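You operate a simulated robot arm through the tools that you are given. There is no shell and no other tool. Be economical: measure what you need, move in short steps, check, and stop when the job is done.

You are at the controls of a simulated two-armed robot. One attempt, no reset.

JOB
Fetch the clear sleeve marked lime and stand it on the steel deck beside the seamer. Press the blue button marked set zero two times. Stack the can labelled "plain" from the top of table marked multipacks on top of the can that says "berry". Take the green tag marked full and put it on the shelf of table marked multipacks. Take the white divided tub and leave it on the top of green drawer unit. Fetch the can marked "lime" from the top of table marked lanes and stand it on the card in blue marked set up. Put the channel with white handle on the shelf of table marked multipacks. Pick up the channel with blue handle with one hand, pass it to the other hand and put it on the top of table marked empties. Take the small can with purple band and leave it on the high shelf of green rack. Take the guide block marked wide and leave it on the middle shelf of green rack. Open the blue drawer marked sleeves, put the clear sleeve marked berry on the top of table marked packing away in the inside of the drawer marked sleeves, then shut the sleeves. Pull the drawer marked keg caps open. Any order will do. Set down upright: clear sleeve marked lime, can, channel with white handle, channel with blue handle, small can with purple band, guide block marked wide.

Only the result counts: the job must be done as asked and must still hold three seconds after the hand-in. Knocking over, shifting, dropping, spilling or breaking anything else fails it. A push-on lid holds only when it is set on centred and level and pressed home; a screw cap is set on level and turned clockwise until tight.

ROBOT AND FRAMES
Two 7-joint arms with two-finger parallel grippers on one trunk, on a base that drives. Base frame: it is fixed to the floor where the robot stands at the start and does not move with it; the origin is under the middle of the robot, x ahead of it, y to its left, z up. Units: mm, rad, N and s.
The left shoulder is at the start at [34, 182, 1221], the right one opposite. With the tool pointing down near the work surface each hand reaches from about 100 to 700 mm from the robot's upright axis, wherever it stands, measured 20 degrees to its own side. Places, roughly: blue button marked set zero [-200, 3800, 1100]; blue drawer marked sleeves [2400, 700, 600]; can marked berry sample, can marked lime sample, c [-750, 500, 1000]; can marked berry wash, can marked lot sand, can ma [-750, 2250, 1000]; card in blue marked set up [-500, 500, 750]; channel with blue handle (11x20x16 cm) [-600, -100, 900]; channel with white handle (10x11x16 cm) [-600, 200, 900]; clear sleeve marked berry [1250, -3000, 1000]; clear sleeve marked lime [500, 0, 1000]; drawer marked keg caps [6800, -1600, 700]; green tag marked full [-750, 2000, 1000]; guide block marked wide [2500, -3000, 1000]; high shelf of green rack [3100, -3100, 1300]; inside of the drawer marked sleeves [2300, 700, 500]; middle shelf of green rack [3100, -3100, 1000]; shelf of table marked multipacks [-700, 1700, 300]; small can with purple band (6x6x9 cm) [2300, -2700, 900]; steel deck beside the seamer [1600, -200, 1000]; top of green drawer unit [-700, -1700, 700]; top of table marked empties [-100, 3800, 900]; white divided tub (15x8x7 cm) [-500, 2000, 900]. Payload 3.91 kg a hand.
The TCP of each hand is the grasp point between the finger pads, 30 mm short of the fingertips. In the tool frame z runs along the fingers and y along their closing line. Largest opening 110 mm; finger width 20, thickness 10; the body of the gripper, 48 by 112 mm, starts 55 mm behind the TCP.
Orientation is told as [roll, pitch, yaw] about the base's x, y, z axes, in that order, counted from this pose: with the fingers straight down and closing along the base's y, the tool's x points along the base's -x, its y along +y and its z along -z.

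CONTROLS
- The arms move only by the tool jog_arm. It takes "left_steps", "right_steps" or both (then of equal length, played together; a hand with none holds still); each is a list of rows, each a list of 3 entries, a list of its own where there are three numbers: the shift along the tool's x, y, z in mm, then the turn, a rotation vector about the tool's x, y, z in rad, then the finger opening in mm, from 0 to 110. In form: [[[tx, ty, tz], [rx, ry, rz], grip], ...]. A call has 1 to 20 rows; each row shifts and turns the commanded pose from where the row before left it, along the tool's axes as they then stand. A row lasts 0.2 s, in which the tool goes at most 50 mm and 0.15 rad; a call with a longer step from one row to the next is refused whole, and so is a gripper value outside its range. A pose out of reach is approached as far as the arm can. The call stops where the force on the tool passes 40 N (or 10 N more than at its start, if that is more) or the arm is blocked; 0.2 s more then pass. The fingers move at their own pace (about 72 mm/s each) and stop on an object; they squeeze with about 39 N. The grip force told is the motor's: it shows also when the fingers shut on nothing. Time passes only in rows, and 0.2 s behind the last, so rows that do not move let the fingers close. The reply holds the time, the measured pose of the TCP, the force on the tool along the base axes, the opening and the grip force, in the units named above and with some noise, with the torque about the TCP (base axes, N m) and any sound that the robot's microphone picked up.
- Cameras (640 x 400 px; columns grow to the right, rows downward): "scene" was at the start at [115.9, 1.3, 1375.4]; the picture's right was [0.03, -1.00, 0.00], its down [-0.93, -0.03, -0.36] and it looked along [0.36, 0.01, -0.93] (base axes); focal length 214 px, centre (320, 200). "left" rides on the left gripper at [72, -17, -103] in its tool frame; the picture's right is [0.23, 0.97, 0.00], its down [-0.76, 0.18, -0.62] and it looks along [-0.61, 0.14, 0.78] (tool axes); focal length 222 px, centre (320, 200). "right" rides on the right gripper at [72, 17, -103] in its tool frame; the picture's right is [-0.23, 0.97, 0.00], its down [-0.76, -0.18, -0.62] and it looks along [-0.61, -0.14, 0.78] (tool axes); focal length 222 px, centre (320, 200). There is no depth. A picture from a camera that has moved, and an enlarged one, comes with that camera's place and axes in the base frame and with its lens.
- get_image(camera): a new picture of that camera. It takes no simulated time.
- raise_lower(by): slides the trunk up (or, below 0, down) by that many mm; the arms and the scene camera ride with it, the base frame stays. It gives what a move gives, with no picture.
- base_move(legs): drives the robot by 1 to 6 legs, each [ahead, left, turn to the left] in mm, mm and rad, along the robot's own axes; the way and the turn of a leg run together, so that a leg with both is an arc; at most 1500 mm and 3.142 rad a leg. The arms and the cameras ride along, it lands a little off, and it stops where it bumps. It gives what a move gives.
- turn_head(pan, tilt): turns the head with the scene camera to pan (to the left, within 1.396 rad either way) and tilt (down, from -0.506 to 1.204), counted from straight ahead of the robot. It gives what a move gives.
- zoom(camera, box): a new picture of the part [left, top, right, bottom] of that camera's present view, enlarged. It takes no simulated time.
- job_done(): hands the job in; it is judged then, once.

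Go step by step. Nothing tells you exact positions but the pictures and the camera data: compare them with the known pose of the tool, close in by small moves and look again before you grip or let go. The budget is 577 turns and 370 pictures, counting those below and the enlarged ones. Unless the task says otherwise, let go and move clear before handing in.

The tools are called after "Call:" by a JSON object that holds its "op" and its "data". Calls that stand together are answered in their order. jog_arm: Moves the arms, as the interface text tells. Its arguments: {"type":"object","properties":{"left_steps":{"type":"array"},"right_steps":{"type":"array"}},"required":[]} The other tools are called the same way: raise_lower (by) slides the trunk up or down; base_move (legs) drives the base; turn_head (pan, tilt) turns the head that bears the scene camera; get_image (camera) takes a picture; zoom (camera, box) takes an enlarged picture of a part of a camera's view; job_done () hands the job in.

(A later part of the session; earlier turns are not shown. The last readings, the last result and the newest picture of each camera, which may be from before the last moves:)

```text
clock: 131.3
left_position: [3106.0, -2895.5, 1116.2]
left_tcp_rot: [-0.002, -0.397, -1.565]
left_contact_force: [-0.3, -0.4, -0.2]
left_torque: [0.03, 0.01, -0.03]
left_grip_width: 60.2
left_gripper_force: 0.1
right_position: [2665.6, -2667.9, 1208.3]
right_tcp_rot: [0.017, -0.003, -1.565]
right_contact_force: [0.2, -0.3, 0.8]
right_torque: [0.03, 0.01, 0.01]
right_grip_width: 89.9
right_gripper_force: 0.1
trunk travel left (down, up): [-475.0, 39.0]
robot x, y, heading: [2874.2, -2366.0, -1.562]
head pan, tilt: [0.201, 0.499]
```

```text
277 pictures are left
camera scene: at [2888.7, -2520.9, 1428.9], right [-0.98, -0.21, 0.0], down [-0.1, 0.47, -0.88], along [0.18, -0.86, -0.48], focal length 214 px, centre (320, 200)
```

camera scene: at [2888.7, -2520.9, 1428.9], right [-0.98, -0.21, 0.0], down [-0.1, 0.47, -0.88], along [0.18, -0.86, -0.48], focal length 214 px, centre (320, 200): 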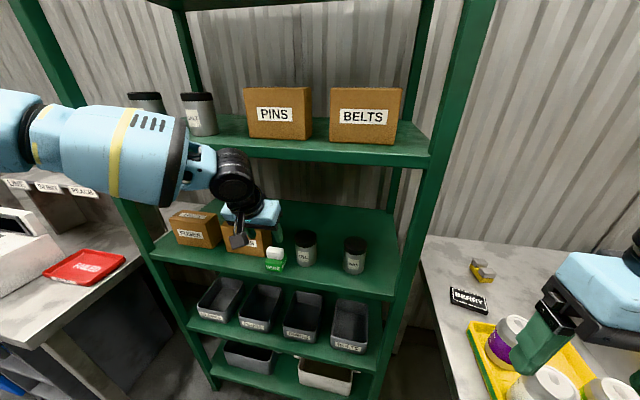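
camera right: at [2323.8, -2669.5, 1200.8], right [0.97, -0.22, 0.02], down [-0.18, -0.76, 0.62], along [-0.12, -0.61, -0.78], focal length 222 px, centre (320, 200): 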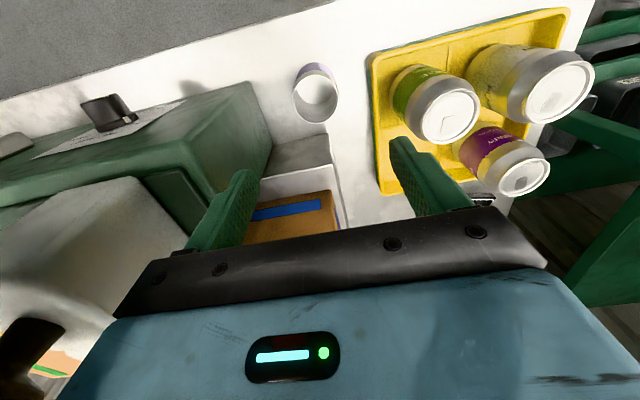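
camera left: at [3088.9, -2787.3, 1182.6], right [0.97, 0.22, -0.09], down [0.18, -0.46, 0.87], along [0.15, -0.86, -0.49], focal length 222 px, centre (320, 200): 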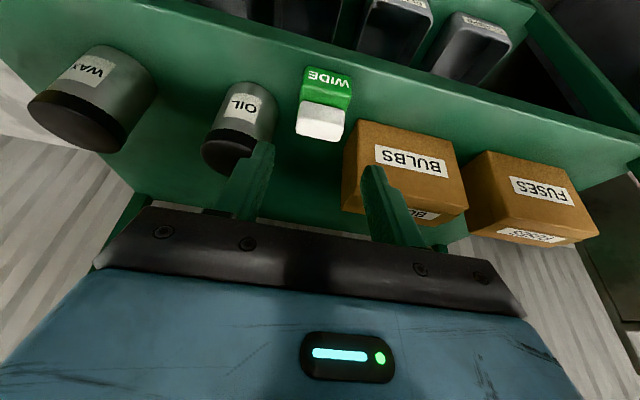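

Block placed. Retract and straighten the left hand, then drive back to take the small can with the left hand.

Call:
{"op": "jog_arm", "data": {"left_steps": [[[34.5, 0, -14.6], [0, 0, 0], 90], [[34.5, 0, -14.6], [0, 0, 0], 90], [[34.5, 0, -14.6], [0, 0, 0], 90], [[34.5, 0, -14.6], [0, 0, 0], 90], [[20, 0, -20], [0, 0.1, 0], 90], [[0, 0, -20], [0, 0.1, 0], 90], [[0, 0, -20], [0, 0.1, 0], 90], [[0, 0, -10], [0, 0.1, 0], 90]]}}

Call:
{"op": "base_move", "data": {"legs": [[-70, 0, 0], [0, -760, 0]]}}

Call:
{"op": "turn_head", "data": {"pan": 0.2, "tilt": 0.8}}

Call:
{"op": "get_image", "data": {"camera": "scene"}}

Call:
{"op": "get_image", "data": {"camera": "left"}}

```text
clock: 133.1
left_position: [3105.0, -2707.7, 1175.0]
left_tcp_rot: [-0.003, 0.005, -1.562]
left_contact_force: [0.4, -0.3, 0.4]
left_torque: [0.02, -0.01, -0.03]
left_grip_width: 89.4
left_gripper_force: 0.1
right_position: [2666.1, -2668.8, 1207.5]
right_tcp_rot: [0.019, -0.005, -1.565]
right_contact_force: [0.2, 0.1, -0.4]
right_torque: [-0.01, 0.0, -0.01]
right_grip_width: 89.9
right_gripper_force: 0.0
trunk travel left (down, up): [-475.0, 39.0]
robot x, y, heading: [2871.3, -2369.3, -1.565]
head pan, tilt: [0.201, 0.499]
```

```text
clock: 140.8
left_position: [2346.1, -2645.6, 1174.7]
left_tcp_rot: [-0.002, 0.001, -1.55]
left_contact_force: [0.0, 0.1, -0.1]
left_torque: [0.01, 0.02, -0.02]
left_grip_width: 90.1
left_gripper_force: 0.0
right_position: [1908.7, -2613.3, 1208.0]
right_tcp_rot: [0.018, -0.002, -1.549]
right_contact_force: [-0.4, 0.5, 1.1]
right_torque: [-0.01, 0.0, 0.0]
right_grip_width: 90.0
right_gripper_force: 0.1
trunk travel left (down, up): [-475.0, 39.0]
robot x, y, heading: [2106.8, -2312.9, -1.551]
head pan, tilt: [0.201, 0.499]
```

```text
clock: 141.6
left_position: [2345.7, -2646.1, 1174.0]
left_tcp_rot: [0.0, 0.002, -1.55]
left_contact_force: [0.5, -0.3, -0.8]
left_torque: [-0.01, -0.01, 0.0]
left_grip_width: 89.9
left_gripper_force: 0.0
right_position: [1907.1, -2613.6, 1207.2]
right_tcp_rot: [0.018, -0.005, -1.549]
right_contact_force: [-0.5, -0.2, 0.5]
right_torque: [-0.04, -0.01, -0.05]
right_grip_width: 89.9
right_gripper_force: 0.0
trunk travel left (down, up): [-475.0, 39.0]
robot x, y, heading: [2105.3, -2315.3, -1.548]
head pan, tilt: [0.201, 0.799]
```

```text
276 pictures are left
camera scene: at [2125.1, -2451.8, 1403.2], right [-0.98, -0.22, 0.0], down [-0.16, 0.7, -0.7], along [0.15, -0.68, -0.72], focal length 214 px, centre (320, 200)
```

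scene: 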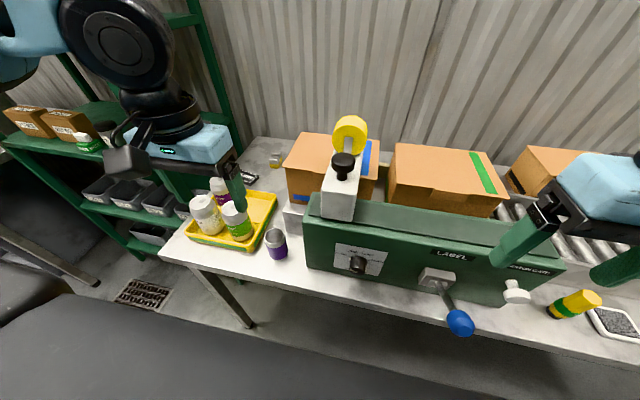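

```text
275 pictures are left
camera left: at [2328.3, -2572.8, 1278.6], right [0.97, 0.25, 0.0], down [0.2, -0.76, 0.62], along [0.15, -0.6, -0.78], focal length 222 px, centre (320, 200)
```

left: 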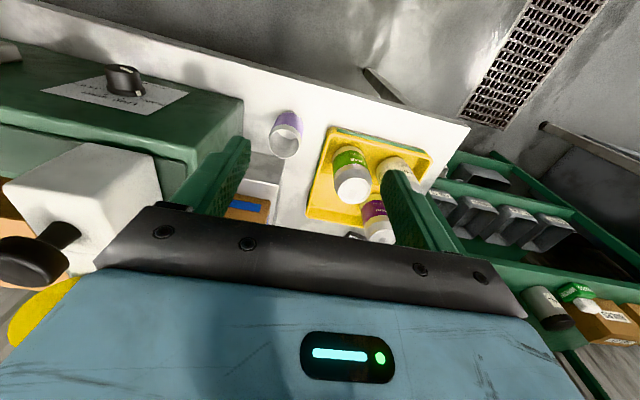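

Can rim at ≈(2310,-2727,950). Move over and descend partly.

Call:
{"op": "jog_arm", "data": {"left_steps": [[[-40, -18, 0], [0, 0, 0], 86], [[-40, -18, 0], [0, 0, 0], 86], [[0, 0, 45], [0, 0, 0], 86], [[0, 0, 45], [0, 0, 0], 86], [[0, 0, 45], [0, 0, 0], 86], [[0, 0, 25], [0, 0, 0], 86], [[0, 0, 0], [0, 0, 0], 86]]}}

Call:
{"op": "get_image", "data": {"camera": "left"}}

Call:
{"op": "get_image", "data": {"camera": "scene"}}

```text
clock: 143.2
left_position: [2312.2, -2725.8, 1016.1]
left_tcp_rot: [-0.001, 0.002, -1.549]
left_contact_force: [-0.5, -1.2, 0.3]
left_torque: [-0.01, -0.02, -0.01]
left_grip_width: 86.1
left_gripper_force: 0.0
right_position: [1907.4, -2612.4, 1207.3]
right_tcp_rot: [0.018, -0.005, -1.55]
right_contact_force: [-0.3, 0.3, -0.1]
right_torque: [0.01, 0.02, 0.01]
right_grip_width: 90.0
right_gripper_force: 0.1
trunk travel left (down, up): [-475.0, 39.0]
robot x, y, heading: [2108.8, -2313.9, -1.543]
head pan, tilt: [0.201, 0.799]
```

```text
274 pictures are left
camera left: at [2293.4, -2652.6, 1118.3], right [0.97, 0.25, 0.0], down [0.2, -0.76, 0.62], along [0.15, -0.6, -0.78], focal length 222 px, centre (320, 200)
```

left: 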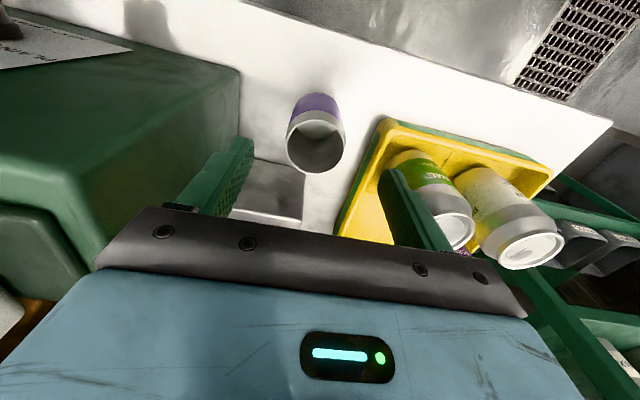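

```text
273 pictures are left
camera scene: at [2125.0, -2451.7, 1403.2], right [-0.98, -0.22, 0.0], down [-0.16, 0.7, -0.7], along [0.15, -0.68, -0.72], focal length 214 px, centre (320, 200)
```

scene: 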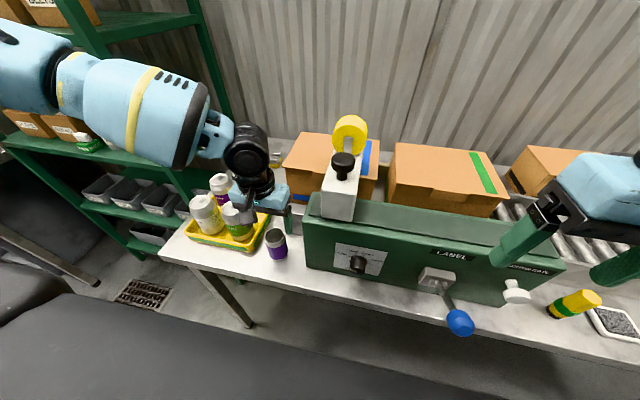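

Call:
{"op": "jog_arm", "data": {"left_steps": [[[-7, -2, 30], [0, 0, 0], 86], [[0, 0, 35], [0, 0, 0], 86], [[0, 0, 28], [0, 0, 0], 86], [[0, 0, 0], [0, 0, 0], 86]]}}

Call:
{"op": "get_image", "data": {"camera": "left"}}

```text
clock: 144.2
left_position: [2310.0, -2733.9, 923.9]
left_tcp_rot: [-0.003, 0.0, -1.55]
left_contact_force: [0.2, 0.4, -0.2]
left_torque: [0.0, 0.02, 0.0]
left_grip_width: 85.9
left_gripper_force: 0.1
right_position: [1908.3, -2612.1, 1208.1]
right_tcp_rot: [0.017, -0.006, -1.549]
right_contact_force: [0.7, 0.3, 0.1]
right_torque: [0.0, 0.0, 0.01]
right_grip_width: 90.0
right_gripper_force: 0.1
trunk travel left (down, up): [-475.0, 39.0]
robot x, y, heading: [2105.4, -2315.6, -1.551]
head pan, tilt: [0.201, 0.799]
```

```text
272 pictures are left
camera left: at [2291.0, -2660.3, 1026.4], right [0.97, 0.25, 0.0], down [0.2, -0.76, 0.62], along [0.15, -0.6, -0.78], focal length 222 px, centre (320, 200)
```

left: 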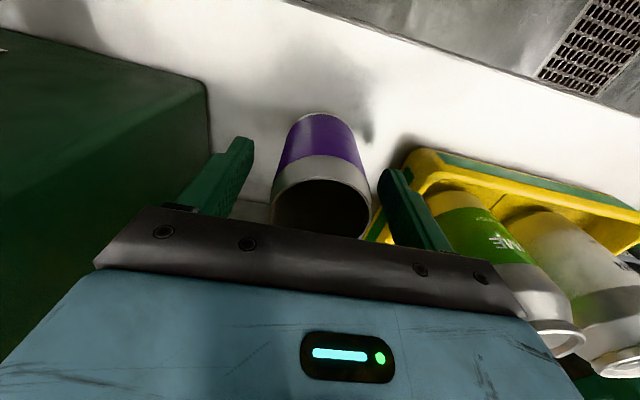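

Call:
{"op": "jog_arm", "data": {"left_steps": [[[0, 0, 9], [0, 0, 0], 86], [[0, 0, 9], [0, 0, 0], 86], [[0, 0, 0], [0, 0, 0], 45], [[0, 0, 0], [0, 0, 0], 45], [[0, 0, 0], [0, 0, 0], 45], [[0, 0, 0], [0, 0, 0], 45]]}}

Call:
{"op": "get_image", "data": {"camera": "left"}}

```text
clock: 145.6
left_position: [2309.7, -2731.8, 904.2]
left_tcp_rot: [-0.001, 0.0, -1.55]
left_contact_force: [0.4, 0.0, -0.3]
left_torque: [0.03, 0.02, -0.01]
left_grip_width: 50.9
left_gripper_force: 38.7
right_position: [1908.1, -2612.4, 1207.4]
right_tcp_rot: [0.017, -0.003, -1.549]
right_contact_force: [0.0, -0.1, 0.1]
right_torque: [0.03, 0.0, -0.02]
right_grip_width: 90.0
right_gripper_force: 0.1
trunk travel left (down, up): [-475.0, 39.0]
robot x, y, heading: [2107.0, -2313.6, -1.549]
head pan, tilt: [0.201, 0.799]
```

```text
271 pictures are left
camera left: at [2291.3, -2660.8, 1007.9], right [0.97, 0.25, 0.0], down [0.2, -0.76, 0.62], along [0.15, -0.6, -0.78], focal length 222 px, centre (320, 200)
```

left: 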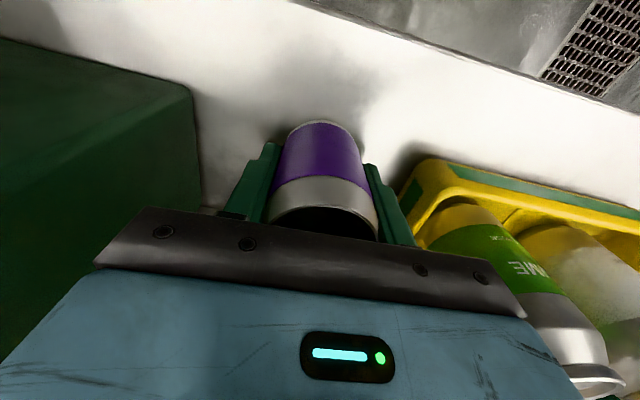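

Gripped at ~51 mm. Lift.

Call:
{"op": "jog_arm", "data": {"left_steps": [[[0, 0, -20], [0, 0, 0], 40], [[0, 0, -45], [0, 0, 0], 40], [[0, 0, -45], [0, 0, 0], 40], [[0, 0, -45], [0, 0, 0], 40], [[0, 0, -45], [0, 0, 0], 40], [[20, 0, -45], [0, 0, 0], 40]]}}

Call:
{"op": "get_image", "data": {"camera": "left"}}

Call:
{"op": "get_image", "data": {"camera": "scene"}}

```text
clock: 147.0
left_position: [2309.1, -2713.2, 1152.8]
left_tcp_rot: [-0.001, 0.0, -1.549]
left_contact_force: [0.5, -0.4, 0.4]
left_torque: [-0.02, -0.02, -0.03]
left_grip_width: 50.6
left_gripper_force: 39.4
right_position: [1907.1, -2610.7, 1208.9]
right_tcp_rot: [0.017, -0.007, -1.551]
right_contact_force: [0.2, 0.1, 0.8]
right_torque: [0.0, 0.0, -0.01]
right_grip_width: 90.1
right_gripper_force: 0.1
trunk travel left (down, up): [-475.0, 39.0]
robot x, y, heading: [2107.1, -2309.1, -1.545]
head pan, tilt: [0.201, 0.799]
```

```text
270 pictures are left
camera left: at [2291.2, -2638.9, 1255.2], right [0.97, 0.25, 0.0], down [0.19, -0.76, 0.62], along [0.15, -0.6, -0.78], focal length 222 px, centre (320, 200)
```

left: 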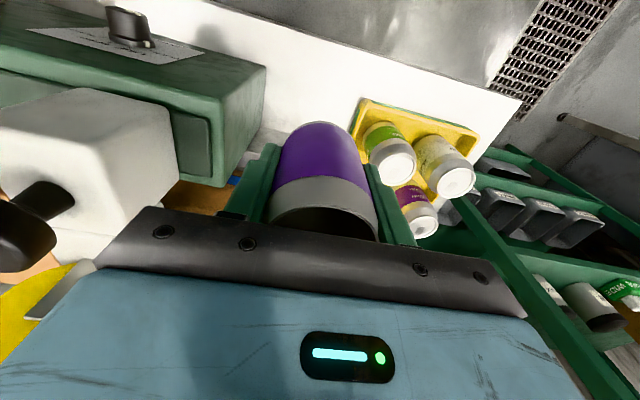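

```text
269 pictures are left
camera scene: at [2125.0, -2450.0, 1403.4], right [-0.98, -0.22, 0.0], down [-0.16, 0.7, -0.7], along [0.15, -0.68, -0.72], focal length 214 px, centre (320, 200)
```

scene: 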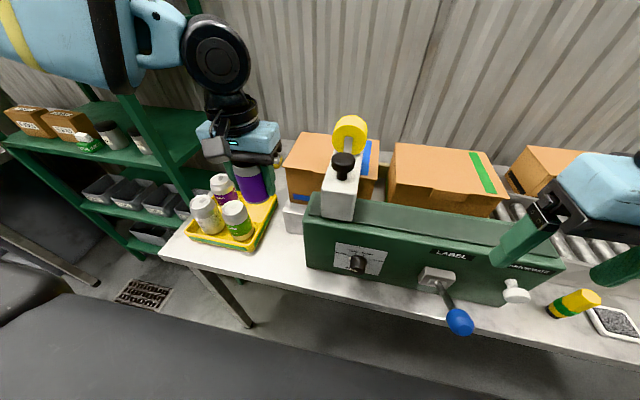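

I need a tilted grip on the can to place it under the rack's top shelf, so set it back on the table at the same spot and regrip with a tilted hand.

Call:
{"op": "jog_arm", "data": {"left_steps": [[[-18, 0, 45], [0, 0, 0], 40], [[0, 0, 45], [0, 0, 0], 40], [[0, 0, 45], [0, 0, 0], 40], [[0, 0, 45], [0, 0, 0], 40], [[0, 0, 45], [0, 0, 0], 40], [[0, 0, 18], [0, 0, 0], 40], [[0, 0, 3], [0, 0, 0], 40], [[0, 0, 2], [0, 0, 0], 40]]}}

```text
clock: 148.8
left_position: [2308.3, -2731.4, 906.5]
left_tcp_rot: [-0.003, -0.004, -1.549]
left_contact_force: [2.6, 2.5, 27.4]
left_torque: [0.19, -0.19, -0.01]
left_grip_width: 50.6
left_gripper_force: 39.0
right_position: [1908.1, -2611.3, 1209.1]
right_tcp_rot: [0.018, -0.006, -1.549]
right_contact_force: [-0.7, -0.3, 0.8]
right_torque: [-0.05, 0.01, 0.0]
right_grip_width: 90.0
right_gripper_force: 0.0
trunk travel left (down, up): [-475.0, 39.0]
robot x, y, heading: [2108.9, -2310.9, -1.549]
head pan, tilt: [0.201, 0.799]
```

Call:
{"op": "jog_arm", "data": {"left_steps": [[[0, 0, 0], [0, 0, 0], 70], [[0, 0, 0], [0, 0, 0], 74], [[0, 0, -30], [0, 0, 0], 74], [[0, 0, -40], [0, 0, 0], 80], [[0, 0, -30], [0, 0, 0], 84], [[45, 0, 0], [0, -0.1, 0], 84], [[0, 0, 0], [0, -0.14, 0], 84], [[0, 0, 0], [0, -0.14, 0], 84], [[0, 0, 0], [0, -0.14, 0], 84], [[0, 0, 0], [0, -0.14, 0], 84], [[0, 0, 0], [0, -0.14, 0], 84], [[0, 0, 0], [0, 0, 0], 84]]}}

Call:
{"op": "get_image", "data": {"camera": "left"}}

Call:
{"op": "get_image", "data": {"camera": "scene"}}

```text
clock: 151.4
left_position: [2304.4, -2706.1, 994.4]
left_tcp_rot: [-0.002, -0.8, -1.546]
left_contact_force: [-0.2, 0.7, 0.2]
left_torque: [0.0, -0.01, -0.01]
left_grip_width: 84.2
left_gripper_force: 0.0
left hand out of reach, approached as far as the arm can: row 10, 11
right_position: [1908.3, -2613.9, 1208.5]
right_tcp_rot: [0.017, -0.005, -1.549]
right_contact_force: [0.4, 0.2, 0.2]
right_torque: [0.0, 0.0, 0.02]
right_grip_width: 90.0
right_gripper_force: 0.1
trunk travel left (down, up): [-475.0, 39.0]
robot x, y, heading: [2105.6, -2312.6, -1.548]
head pan, tilt: [0.201, 0.799]
```

```text
268 pictures are left
camera left: at [2284.0, -2582.5, 1014.1], right [0.97, 0.18, -0.17], down [0.18, -0.08, 0.98], along [0.16, -0.98, -0.11], focal length 222 px, centre (320, 200)
```

left: 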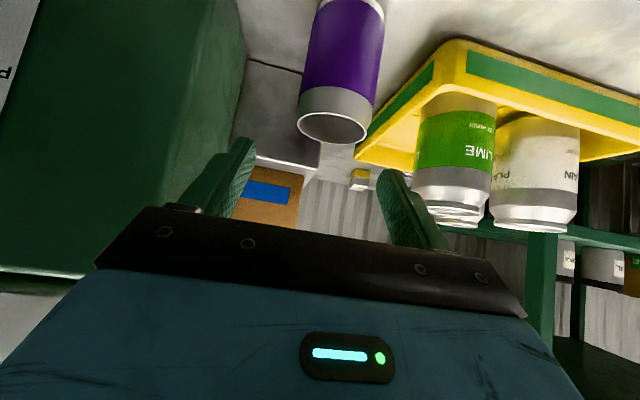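

```text
267 pictures are left
camera scene: at [2125.0, -2451.5, 1403.2], right [-0.98, -0.22, 0.0], down [-0.16, 0.7, -0.7], along [0.15, -0.68, -0.72], focal length 214 px, centre (320, 200)
```

scene: 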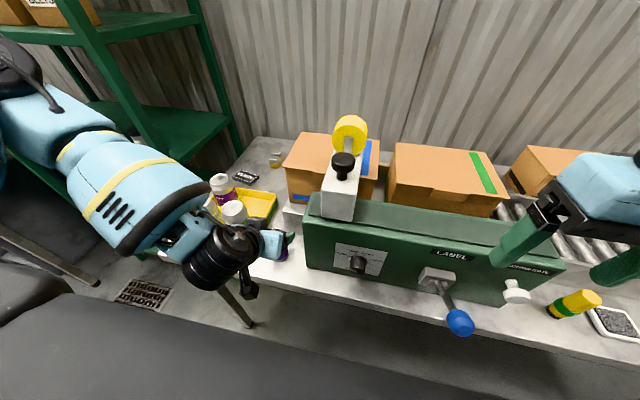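

Call:
{"op": "jog_arm", "data": {"left_steps": [[[0, 0, 0], [0, 0.1, 0], 84], [[0, 0, 0], [0, 0.1, 0], 84], [[33, 4, -7], [0, 0, 0], 84], [[0, 0, 0], [0, 0, 0], 84]]}}

Call:
{"op": "get_image", "data": {"camera": "left"}}

```text
clock: 152.4
left_position: [2304.8, -2682.6, 979.5]
left_tcp_rot: [0.0, -0.597, -1.548]
left_contact_force: [0.5, 0.9, 0.8]
left_torque: [0.0, 0.02, -0.01]
left_grip_width: 84.0
left_gripper_force: 0.2
left hand out of reach, approached as far as the arm can: row 3
right_position: [1908.2, -2612.5, 1206.9]
right_tcp_rot: [0.017, -0.003, -1.55]
right_contact_force: [0.2, -0.2, 0.4]
right_torque: [-0.02, 0.01, 0.06]
right_grip_width: 90.0
right_gripper_force: 0.1
trunk travel left (down, up): [-475.0, 39.0]
robot x, y, heading: [2105.9, -2308.4, -1.548]
head pan, tilt: [0.201, 0.799]
```

```text
266 pictures are left
camera left: at [2285.6, -2564.2, 1023.7], right [0.97, 0.21, -0.13], down [0.18, -0.28, 0.94], along [0.16, -0.94, -0.31], focal length 222 px, centre (320, 200)
```

left: 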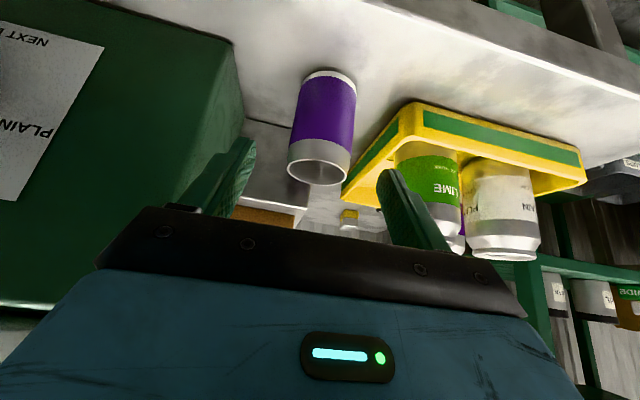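

Give the arm room by backing the base 80 mm, then advance around the can.

Call:
{"op": "base_move", "data": {"legs": [[-80, 0, 0]]}}

Call:
{"op": "jog_arm", "data": {"left_steps": [[[-35, 2, 20], [0, 0, 0], 84], [[-25, 2, 20], [0, 0, 0], 84], [[0, 0, 30], [0, 0, 0], 84], [[0, 0, 0], [0, 0, 0], 84]]}}

Call:
{"op": "get_image", "data": {"camera": "left"}}

Call:
{"op": "get_image", "data": {"camera": "scene"}}

```text
clock: 153.5
left_position: [2303.6, -2603.5, 979.7]
left_tcp_rot: [-0.002, -0.599, -1.548]
left_contact_force: [0.5, 0.5, -0.5]
left_torque: [-0.02, -0.01, -0.02]
left_grip_width: 84.0
left_gripper_force: 0.0
right_position: [1907.3, -2532.5, 1207.3]
right_tcp_rot: [0.017, -0.003, -1.551]
right_contact_force: [0.7, -0.1, -0.3]
right_torque: [-0.03, 0.01, -0.01]
right_grip_width: 89.9
right_gripper_force: 0.1
trunk travel left (down, up): [-475.0, 39.0]
robot x, y, heading: [2107.7, -2231.5, -1.548]
head pan, tilt: [0.201, 0.799]
```

```text
clock: 154.5
left_position: [2307.7, -2692.3, 954.9]
left_tcp_rot: [-0.003, -0.599, -1.547]
left_contact_force: [-0.1, 0.0, -0.1]
left_torque: [0.0, -0.01, 0.02]
left_grip_width: 84.1
left_gripper_force: 0.1
right_position: [1904.9, -2532.6, 1207.0]
right_tcp_rot: [0.017, -0.003, -1.552]
right_contact_force: [-0.2, 1.2, 0.6]
right_torque: [-0.03, -0.02, -0.01]
right_grip_width: 89.9
right_gripper_force: 0.0
trunk travel left (down, up): [-475.0, 39.0]
robot x, y, heading: [2105.7, -2230.2, -1.548]
head pan, tilt: [0.201, 0.799]
```

```text
265 pictures are left
camera left: at [2288.8, -2573.5, 999.4], right [0.97, 0.21, -0.13], down [0.19, -0.27, 0.94], along [0.16, -0.94, -0.3], focal length 222 px, centre (320, 200)
```

left: 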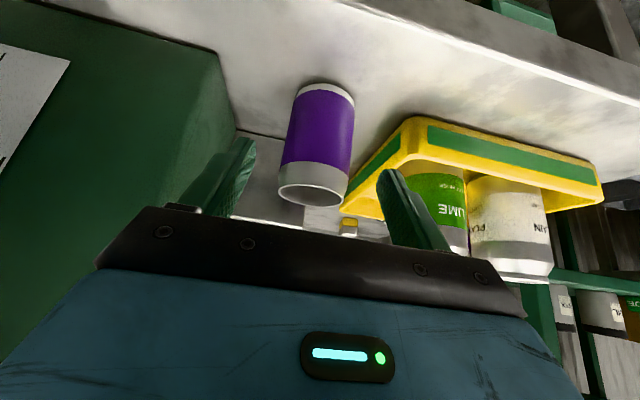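

```text
264 pictures are left
camera scene: at [2123.2, -2371.5, 1403.2], right [-0.98, -0.22, 0.0], down [-0.16, 0.7, -0.7], along [0.15, -0.68, -0.72], focal length 214 px, centre (320, 200)
```

scene: 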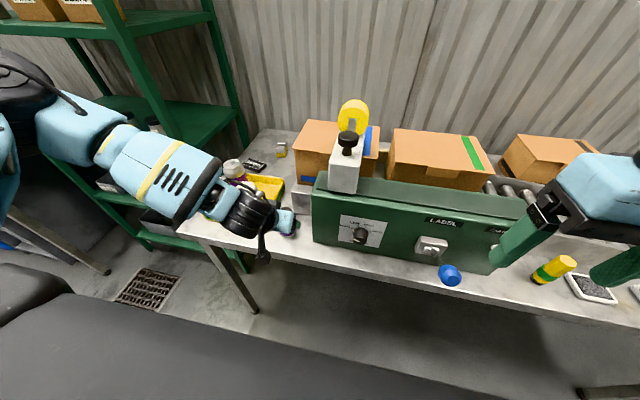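

Call:
{"op": "jog_arm", "data": {"left_steps": [[[0, 1, 29], [0, 0, 0], 84], [[0, 0, 29], [0, 0, 0], 84], [[0, 0, 0], [0, 0, 0], 84]]}}

Call:
{"op": "get_image", "data": {"camera": "left"}}

```text
clock: 155.3
left_position: [2310.3, -2726.0, 906.6]
left_tcp_rot: [-0.002, -0.599, -1.549]
left_contact_force: [-0.7, -0.1, 0.0]
left_torque: [0.03, -0.02, 0.0]
left_grip_width: 84.0
left_gripper_force: 0.1
right_position: [1906.3, -2533.4, 1207.5]
right_tcp_rot: [0.015, -0.004, -1.552]
right_contact_force: [0.2, -0.2, -0.1]
right_torque: [0.0, 0.04, -0.03]
right_grip_width: 90.1
right_gripper_force: 0.0
trunk travel left (down, up): [-475.0, 39.0]
robot x, y, heading: [2106.5, -2230.8, -1.542]
head pan, tilt: [0.201, 0.799]
```

```text
263 pictures are left
camera left: at [2291.0, -2605.9, 951.7], right [0.97, 0.21, -0.13], down [0.19, -0.27, 0.94], along [0.16, -0.94, -0.3], focal length 222 px, centre (320, 200)
```

left: 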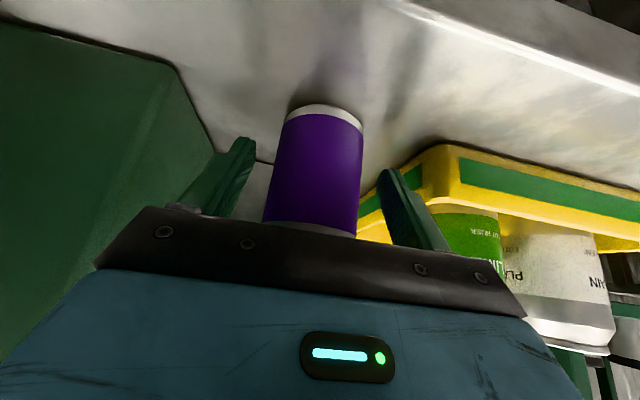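

Call:
{"op": "jog_arm", "data": {"left_steps": [[[0, 0, 0], [0, 0, 0], 40], [[0, 0, 0], [0, 0, 0], 40], [[0, 0, 0], [0, 0, 0], 40], [[0, 0, 0], [0, 0, 0], 40], [[-11, 0, -16], [0, 0, 0], 40], [[-22, 0, -33], [0, 0, 0], 40], [[-22, 0, -33], [0, 0, 0], 40], [[-22, 0, -33], [0, 0, 0], 40], [[-22, 0, -33], [0, 0, 0], 40]]}}

Call:
{"op": "get_image", "data": {"camera": "left"}}

Call:
{"op": "get_image", "data": {"camera": "scene"}}

```text
clock: 157.3
left_position: [2311.8, -2721.9, 1087.0]
left_tcp_rot: [0.0, -0.596, -1.547]
left_contact_force: [-0.5, 0.5, -0.9]
left_torque: [-0.04, 0.0, 0.0]
left_grip_width: 50.6
left_gripper_force: 38.8
right_position: [1906.5, -2531.5, 1207.0]
right_tcp_rot: [0.017, -0.005, -1.551]
right_contact_force: [-0.2, -0.3, -0.1]
right_torque: [-0.03, -0.03, -0.01]
right_grip_width: 90.3
right_gripper_force: 0.2
trunk travel left (down, up): [-475.0, 39.0]
robot x, y, heading: [2103.4, -2232.8, -1.544]
head pan, tilt: [0.201, 0.799]
```

```text
262 pictures are left
camera left: at [2291.9, -2603.7, 1130.4], right [0.97, 0.21, -0.13], down [0.18, -0.28, 0.94], along [0.16, -0.94, -0.3], focal length 222 px, centre (320, 200)
```

left: 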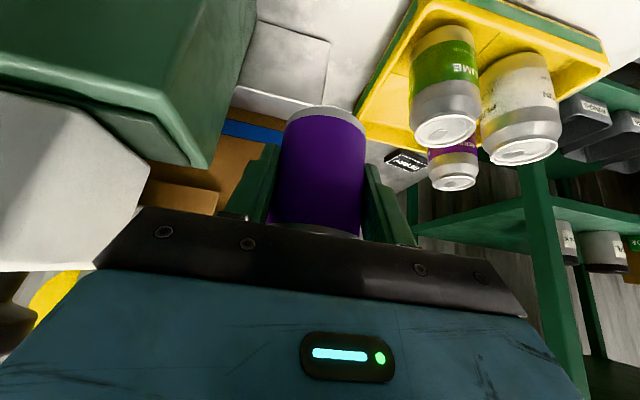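

```text
261 pictures are left
camera scene: at [2122.9, -2371.2, 1403.3], right [-0.98, -0.22, 0.0], down [-0.16, 0.7, -0.7], along [0.15, -0.68, -0.72], focal length 214 px, centre (320, 200)
```

scene: 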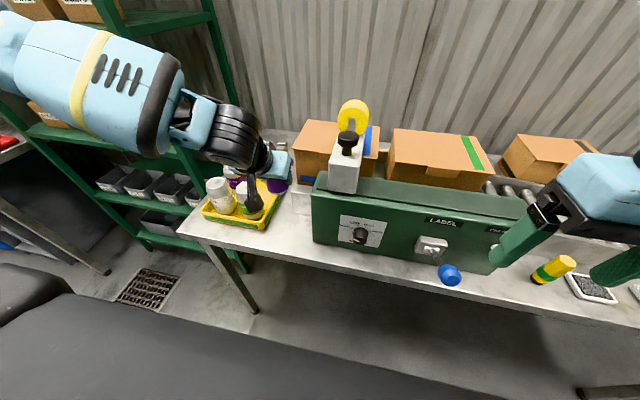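

Held. Raise trunk and hand to shelf height while in free air, then drive left to the rack.

Call:
{"op": "raise_lower", "data": {"by": 35}}

Call:
{"op": "jog_arm", "data": {"left_steps": [[[33, 0, -22.6], [0, 0, 0], 40], [[33, 0, -22.6], [0, 0, 0], 40], [[-22.6, 0, -33], [0, 0, 0], 40], [[-22.6, 0, -33], [0, 0, 0], 40], [[-22.6, 0, -33], [0, 0, 0], 40], [[-22.6, 0, -33], [0, 0, 0], 40], [[-22.6, 0, -33], [0, 0, 0], 40], [[-22.6, 0, -33], [0, 0, 0], 40], [[-22.6, 0, -33], [0, 0, 0], 40], [[-11, 0, -16], [0, 0, 0], 40]]}}

Call:
{"op": "base_move", "data": {"legs": [[0, 885, -0.024]]}}

Call:
{"op": "turn_head", "data": {"pan": 0.2, "tilt": 0.3}}

Call:
{"op": "get_image", "data": {"camera": "scene"}}

Call:
{"op": "get_image", "data": {"camera": "left"}}

```text
clock: 158.1
left_position: [2310.2, -2723.8, 1119.5]
left_tcp_rot: [-0.001, -0.595, -1.547]
left_contact_force: [0.3, -0.4, -0.4]
left_torque: [-0.01, 0.0, 0.01]
left_grip_width: 50.7
left_gripper_force: 39.3
right_position: [1906.4, -2534.9, 1242.4]
right_tcp_rot: [0.017, 0.0, -1.554]
right_contact_force: [0.2, 0.4, -0.7]
right_torque: [0.02, -0.03, 0.01]
right_grip_width: 89.8
right_gripper_force: 0.1
trunk travel left (down, up): [-510.0, 4.0]
robot x, y, heading: [2101.1, -2231.1, -1.552]
head pan, tilt: [0.201, 0.799]
```

```text
clock: 160.3
left_position: [2310.4, -2644.4, 1420.8]
left_tcp_rot: [0.0, -0.596, -1.548]
left_contact_force: [-0.2, -0.1, -0.1]
left_torque: [-0.03, 0.04, -0.02]
left_grip_width: 50.7
left_gripper_force: 39.0
right_position: [1907.1, -2533.1, 1243.0]
right_tcp_rot: [0.017, -0.005, -1.551]
right_contact_force: [-0.3, 0.4, -0.3]
right_torque: [0.01, -0.01, 0.02]
right_grip_width: 90.2
right_gripper_force: 0.0
trunk travel left (down, up): [-510.0, 4.0]
robot x, y, heading: [2101.4, -2233.1, -1.55]
head pan, tilt: [0.201, 0.799]
```

```text
clock: 168.4
left_position: [3186.0, -2644.8, 1420.6]
left_tcp_rot: [-0.003, -0.598, -1.582]
left_contact_force: [0.6, -0.6, -0.7]
left_torque: [0.02, -0.02, -0.02]
left_grip_width: 50.7
left_gripper_force: 38.7
right_position: [2785.6, -2520.4, 1242.9]
right_tcp_rot: [0.017, -0.004, -1.583]
right_contact_force: [-0.3, 1.1, -0.1]
right_torque: [0.01, 0.0, 0.0]
right_grip_width: 90.0
right_gripper_force: 0.0
trunk travel left (down, up): [-510.0, 4.0]
robot x, y, heading: [2995.6, -2227.5, -1.583]
head pan, tilt: [0.201, 0.799]
```

```text
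clock: 169.4
left_position: [3185.4, -2645.5, 1422.8]
left_tcp_rot: [-0.001, -0.598, -1.581]
left_contact_force: [-0.9, 0.0, 0.2]
left_torque: [-0.01, 0.0, 0.01]
left_grip_width: 50.5
left_gripper_force: 38.7
right_position: [2786.0, -2520.3, 1243.0]
right_tcp_rot: [0.018, -0.004, -1.582]
right_contact_force: [-0.2, -0.8, 0.0]
right_torque: [0.0, 0.01, 0.0]
right_grip_width: 90.3
right_gripper_force: 0.1
trunk travel left (down, up): [-510.0, 4.0]
robot x, y, heading: [2995.3, -2229.0, -1.581]
head pan, tilt: [0.201, 0.3]
```

```text
260 pictures are left
camera scene: at [3011.3, -2333.4, 1485.7], right [-0.98, -0.19, 0.0], down [-0.06, 0.29, -0.95], along [0.18, -0.94, -0.3], focal length 214 px, centre (320, 200)
```

scene: 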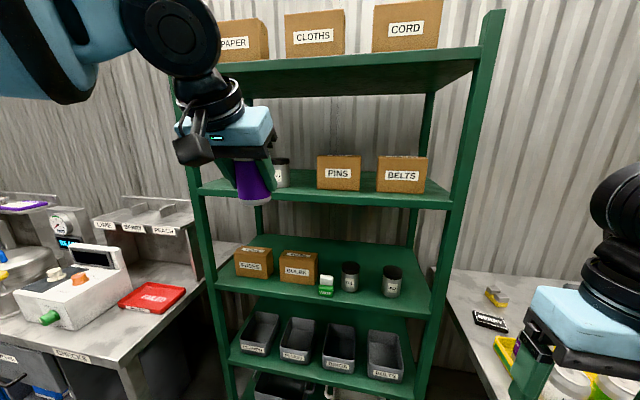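

```text
259 pictures are left
camera left: at [3170.5, -2525.8, 1465.0], right [0.98, 0.18, -0.13], down [0.18, -0.28, 0.94], along [0.13, -0.94, -0.3], focal length 222 px, centre (320, 200)
```

left: 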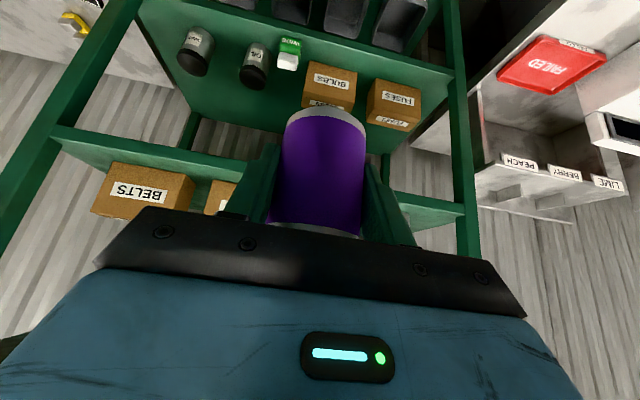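

Call:
{"op": "zoom", "data": {"camera": "scene", "box": [180, 130, 460, 230]}}

Call:
{"op": "zoom", "data": {"camera": "left", "box": [40, 100, 300, 240]}}

```text
2.29 times, centred on (320, 180) of scene
camera zoom: at [3011.3, -2333.4, 1485.7], right [-0.98, -0.19, 0.0], down [-0.06, 0.29, -0.95], along [0.18, -0.94, -0.3], focal length 490 px, centre (320, 246)
```

zoom: 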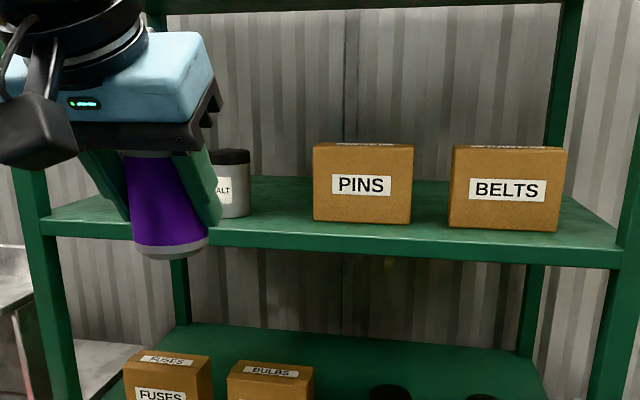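

```text
2.46 times, centred on (170, 170) of left
camera zoom: at [3170.5, -2525.8, 1465.0], right [0.98, 0.18, -0.13], down [0.18, -0.28, 0.94], along [0.13, -0.94, -0.3], focal length 547 px, centre (689, 274)
```

zoom: 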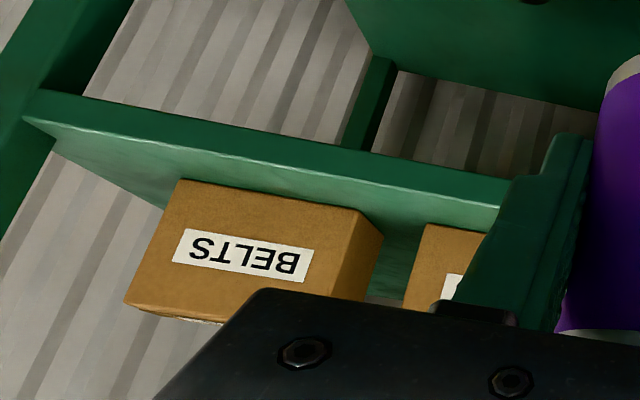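

High shelf z≈1319, front edge ≈-2902; gap between PINS (x≤3143) and the SALT pot (x≥3235). Target can centre (3189,-2945). Drive 150 ahead, then approach.

Call:
{"op": "base_move", "data": {"legs": [[150, 0, 0.011]]}}

Call:
{"op": "jog_arm", "data": {"left_steps": [[[-33, 3, 22.6], [0, 0, 0], 40], [[-33, 2, 22.6], [0, 0, 0], 40], [[0, 0, 0], [0, 0, 0], 40]]}}

Call:
{"op": "get_image", "data": {"camera": "left"}}

Call:
{"op": "get_image", "data": {"camera": "scene"}}

```text
clock: 170.7
left_position: [3189.4, -2790.2, 1421.7]
left_tcp_rot: [-0.001, -0.601, -1.569]
left_contact_force: [-0.8, -0.4, 0.5]
left_torque: [0.0, 0.03, -0.03]
left_grip_width: 50.5
left_gripper_force: 38.6
right_position: [2790.0, -2671.9, 1244.1]
right_tcp_rot: [0.016, -0.007, -1.57]
right_contact_force: [-0.4, -0.1, -0.8]
right_torque: [-0.03, -0.03, -0.02]
right_grip_width: 89.7
right_gripper_force: 0.1
trunk travel left (down, up): [-510.0, 4.0]
robot x, y, heading: [2993.8, -2375.1, -1.568]
head pan, tilt: [0.201, 0.3]
```

```text
clock: 171.5
left_position: [3195.8, -2871.8, 1423.2]
left_tcp_rot: [-0.002, -0.599, -1.569]
left_contact_force: [0.2, 0.0, 0.7]
left_torque: [0.03, -0.03, -0.01]
left_grip_width: 50.6
left_gripper_force: 38.9
right_position: [2789.8, -2670.5, 1244.8]
right_tcp_rot: [0.018, -0.004, -1.571]
right_contact_force: [0.2, 0.8, -0.3]
right_torque: [-0.04, 0.01, 0.02]
right_grip_width: 90.0
right_gripper_force: 0.0
trunk travel left (down, up): [-510.0, 4.0]
robot x, y, heading: [2995.1, -2375.7, -1.574]
head pan, tilt: [0.201, 0.3]
```

```text
256 pictures are left
camera left: at [3178.3, -2752.1, 1466.2], right [0.97, 0.19, -0.13], down [0.18, -0.28, 0.94], along [0.14, -0.94, -0.3], focal length 222 px, centre (320, 200)
```

left: 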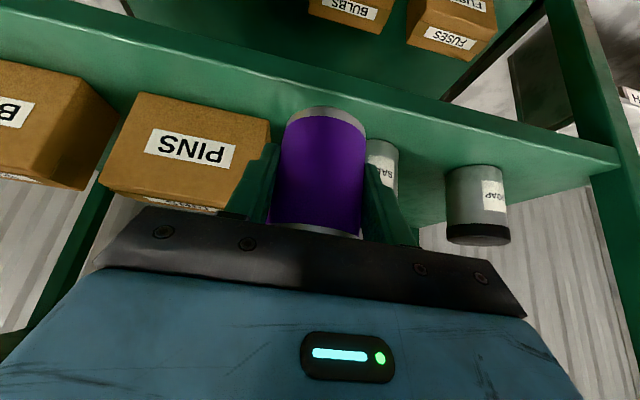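

```text
255 pictures are left
camera scene: at [3012.0, -2480.9, 1486.0], right [-0.98, -0.2, 0.0], down [-0.06, 0.29, -0.96], along [0.19, -0.94, -0.29], focal length 214 px, centre (320, 200)
```

scene: 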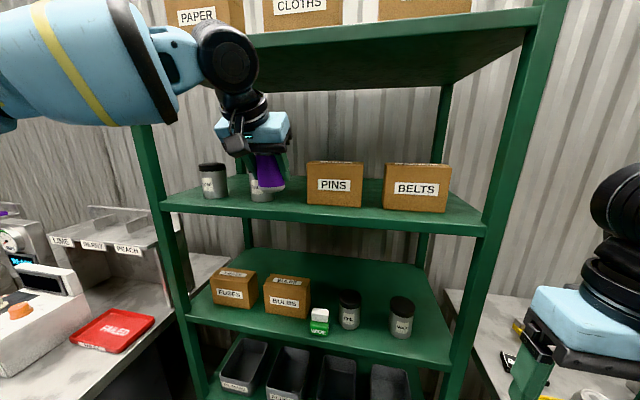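

Call:
{"op": "jog_arm", "data": {"left_steps": [[[-28, -4, 19], [0, 0, 0], 40], [[-28, -3, 19], [0, 0, 0], 40], [[8.5, 0, 12.4], [0, 0, 0], 40], [[5.65, 0, 8.25], [0, 0, 0], 40], [[0, 0, 0], [0, 0, 0], 40]]}}

Call:
{"op": "zoom", "data": {"camera": "scene", "box": [180, 130, 400, 240]}}

Call:
{"op": "get_image", "data": {"camera": "left"}}

```text
clock: 172.7
left_position: [3193.9, -2893.3, 1396.7]
left_tcp_rot: [-0.003, -0.598, -1.57]
left_contact_force: [-0.4, -0.5, 0.1]
left_torque: [-0.01, -0.05, 0.01]
left_grip_width: 50.4
left_gripper_force: 38.9
left hand out of reach, approached as far as the arm can: row 1, 2
right_position: [2788.5, -2672.1, 1242.0]
right_tcp_rot: [0.018, -0.005, -1.571]
right_contact_force: [0.2, 0.8, -0.8]
right_torque: [-0.02, 0.0, -0.02]
right_grip_width: 90.2
right_gripper_force: 0.0
trunk travel left (down, up): [-510.0, 4.0]
robot x, y, heading: [2993.2, -2376.2, -1.567]
head pan, tilt: [0.201, 0.3]
```

```text
2.91 times, centred on (290, 185) of scene
camera zoom: at [3011.9, -2481.7, 1485.9], right [-0.98, -0.2, 0.0], down [-0.06, 0.29, -0.96], along [0.19, -0.94, -0.3], focal length 624 px, centre (407, 244)
```

zoom: 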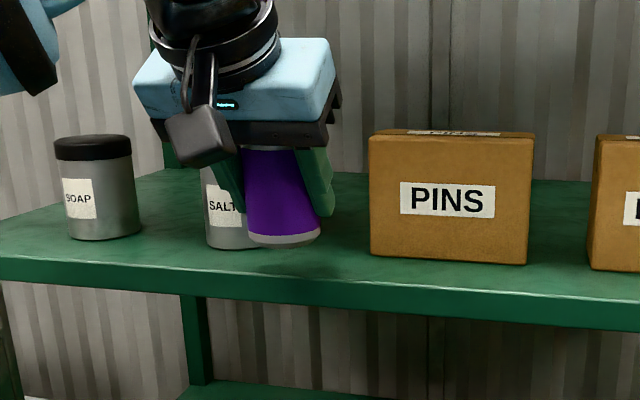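

```text
253 pictures are left
camera left: at [3176.2, -2774.8, 1440.3], right [0.97, 0.19, -0.13], down [0.18, -0.28, 0.94], along [0.14, -0.94, -0.3], focal length 222 px, centre (320, 200)
```

left: 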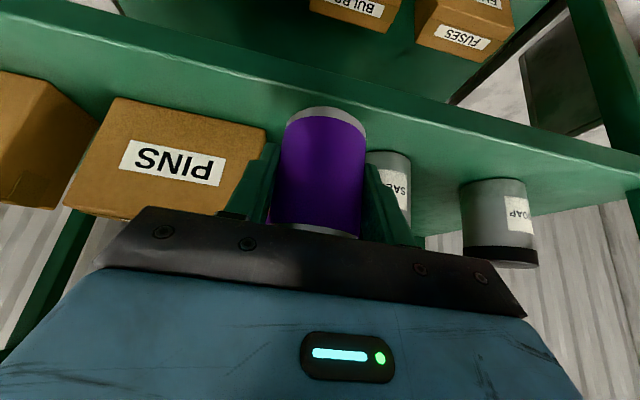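

Call:
{"op": "base_move", "data": {"legs": [[45, -5, 0]]}}

Call:
{"op": "zoom", "data": {"camera": "scene", "box": [180, 130, 400, 240]}}

Call:
{"op": "get_image", "data": {"camera": "left"}}

```text
clock: 173.6
left_position: [3189.1, -2935.1, 1398.8]
left_tcp_rot: [-0.002, -0.605, -1.571]
left_contact_force: [0.3, 0.4, 0.8]
left_torque: [-0.05, 0.01, 0.01]
left_grip_width: 50.7
left_gripper_force: 38.8
right_position: [2784.9, -2713.9, 1244.7]
right_tcp_rot: [0.017, -0.009, -1.57]
right_contact_force: [0.4, 0.6, 0.3]
right_torque: [-0.03, -0.03, -0.02]
right_grip_width: 89.8
right_gripper_force: 0.0
trunk travel left (down, up): [-510.0, 4.0]
robot x, y, heading: [2988.4, -2418.2, -1.568]
head pan, tilt: [0.201, 0.3]
```

```text
2.91 times, centred on (290, 185) of scene
camera zoom: at [3007.6, -2522.9, 1486.4], right [-0.98, -0.2, 0.0], down [-0.06, 0.29, -0.96], along [0.19, -0.94, -0.29], focal length 624 px, centre (407, 244)
```

zoom: 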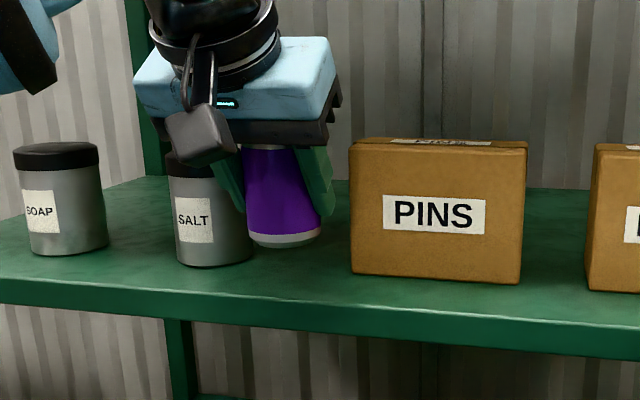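

```text
251 pictures are left
camera left: at [3171.7, -2815.7, 1442.2], right [0.97, 0.19, -0.13], down [0.18, -0.27, 0.94], along [0.14, -0.94, -0.3], focal length 222 px, centre (320, 200)
```

left: 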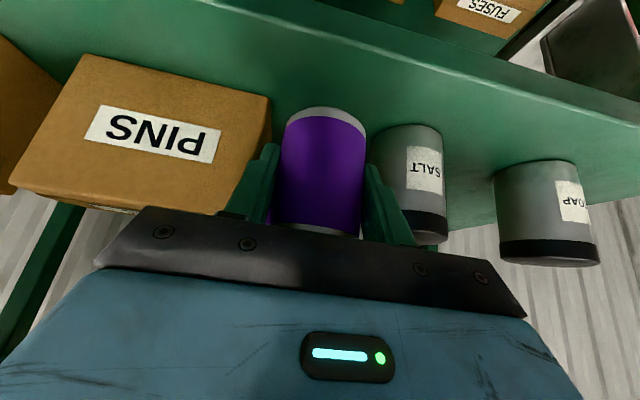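

Clear of neighbours (gap 3147–3239, item fronts ≈-2980). Lower to contact.

Call:
{"op": "jog_arm", "data": {"left_steps": [[[6, 2, 9], [0, 0, 0], 40], [[4, 0, 6], [0, 0, 0], 40], [[2.8, 0, 4.1], [0, 0, 0], 40], [[2.8, 0, 4.1], [0, 0, 0], 40], [[2.8, 0, 4.1], [0, 0, 0], 40]]}}

Call:
{"op": "zoom", "data": {"camera": "scene", "box": [180, 130, 400, 240]}}

```text
clock: 174.8
left_position: [3190.1, -2936.6, 1367.6]
left_tcp_rot: [-0.005, -0.606, -1.566]
left_contact_force: [2.0, 0.0, 10.6]
left_torque: [0.01, -0.15, 0.0]
left_grip_width: 50.4
left_gripper_force: 39.7
right_position: [2783.8, -2714.8, 1244.2]
right_tcp_rot: [0.017, -0.008, -1.571]
right_contact_force: [0.7, -0.2, 0.3]
right_torque: [-0.05, 0.01, -0.02]
right_grip_width: 90.0
right_gripper_force: 0.1
trunk travel left (down, up): [-510.0, 4.0]
robot x, y, heading: [2986.0, -2419.2, -1.564]
head pan, tilt: [0.201, 0.3]
```

```text
2.91 times, centred on (290, 185) of scene
camera zoom: at [3007.4, -2525.1, 1486.1], right [-0.98, -0.2, 0.0], down [-0.06, 0.29, -0.96], along [0.19, -0.94, -0.3], focal length 624 px, centre (407, 244)
```

zoom: 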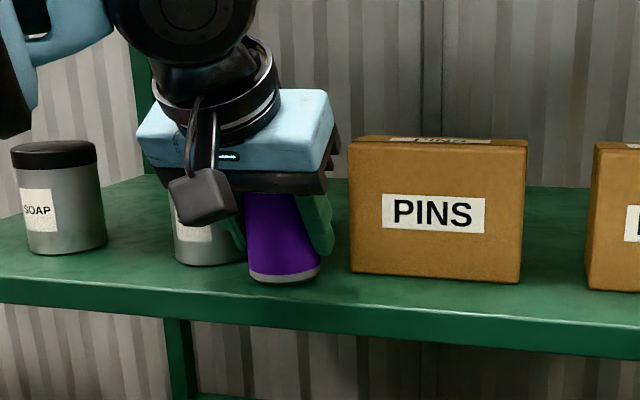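

Call:
{"op": "jog_arm", "data": {"left_steps": [[[0, 0, 0], [0, 0, 0], 54], [[0, 0, 0], [0, 0, 0], 60], [[0, 0, -6], [0, 0, 0], 60], [[0, 0, -20], [0, 0, 0], 60], [[0, 0, -35], [0, 0, 0], 60], [[0, 0, -45], [0, 0, 0], 60], [[0, 0, -45], [0, 0, 0], 60]]}}

Call:
{"op": "get_image", "data": {"camera": "left"}}

Call:
{"op": "zoom", "data": {"camera": "scene", "box": [180, 130, 400, 240]}}

```text
clock: 176.4
left_position: [3191.2, -2852.3, 1489.7]
left_tcp_rot: [-0.001, -0.601, -1.569]
left_contact_force: [0.2, 0.7, 0.5]
left_torque: [-0.01, 0.0, 0.01]
left_grip_width: 59.7
left_gripper_force: 0.0
right_position: [2784.6, -2715.3, 1242.8]
right_tcp_rot: [0.018, -0.005, -1.571]
right_contact_force: [1.0, 0.9, 0.5]
right_torque: [-0.03, 0.04, -0.01]
right_grip_width: 90.3
right_gripper_force: 0.1
trunk travel left (down, up): [-510.0, 4.0]
robot x, y, heading: [2989.7, -2418.0, -1.57]
head pan, tilt: [0.201, 0.3]
```

```text
249 pictures are left
camera left: at [3173.4, -2733.7, 1533.3], right [0.97, 0.19, -0.13], down [0.18, -0.28, 0.94], along [0.14, -0.94, -0.3], focal length 222 px, centre (320, 200)
```

left: 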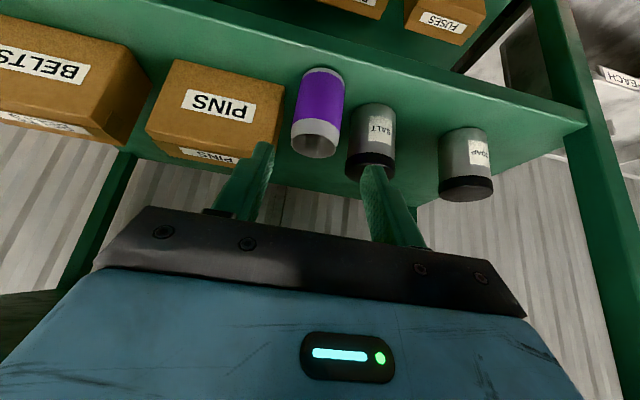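

```text
2.91 times, centred on (290, 185) of scene
camera zoom: at [3007.1, -2525.4, 1485.9], right [-0.98, -0.2, 0.0], down [-0.06, 0.29, -0.96], along [0.19, -0.94, -0.29], focal length 624 px, centre (407, 244)
```

zoom: 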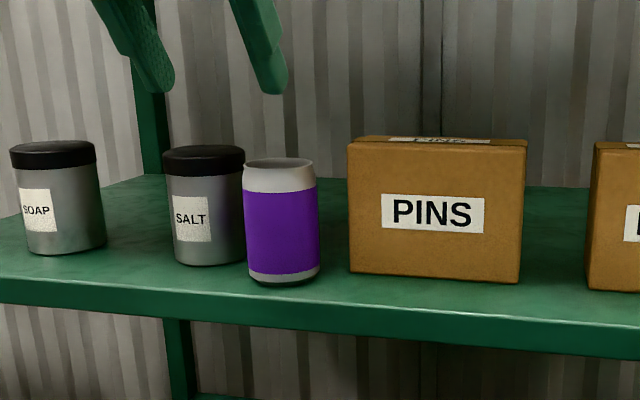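

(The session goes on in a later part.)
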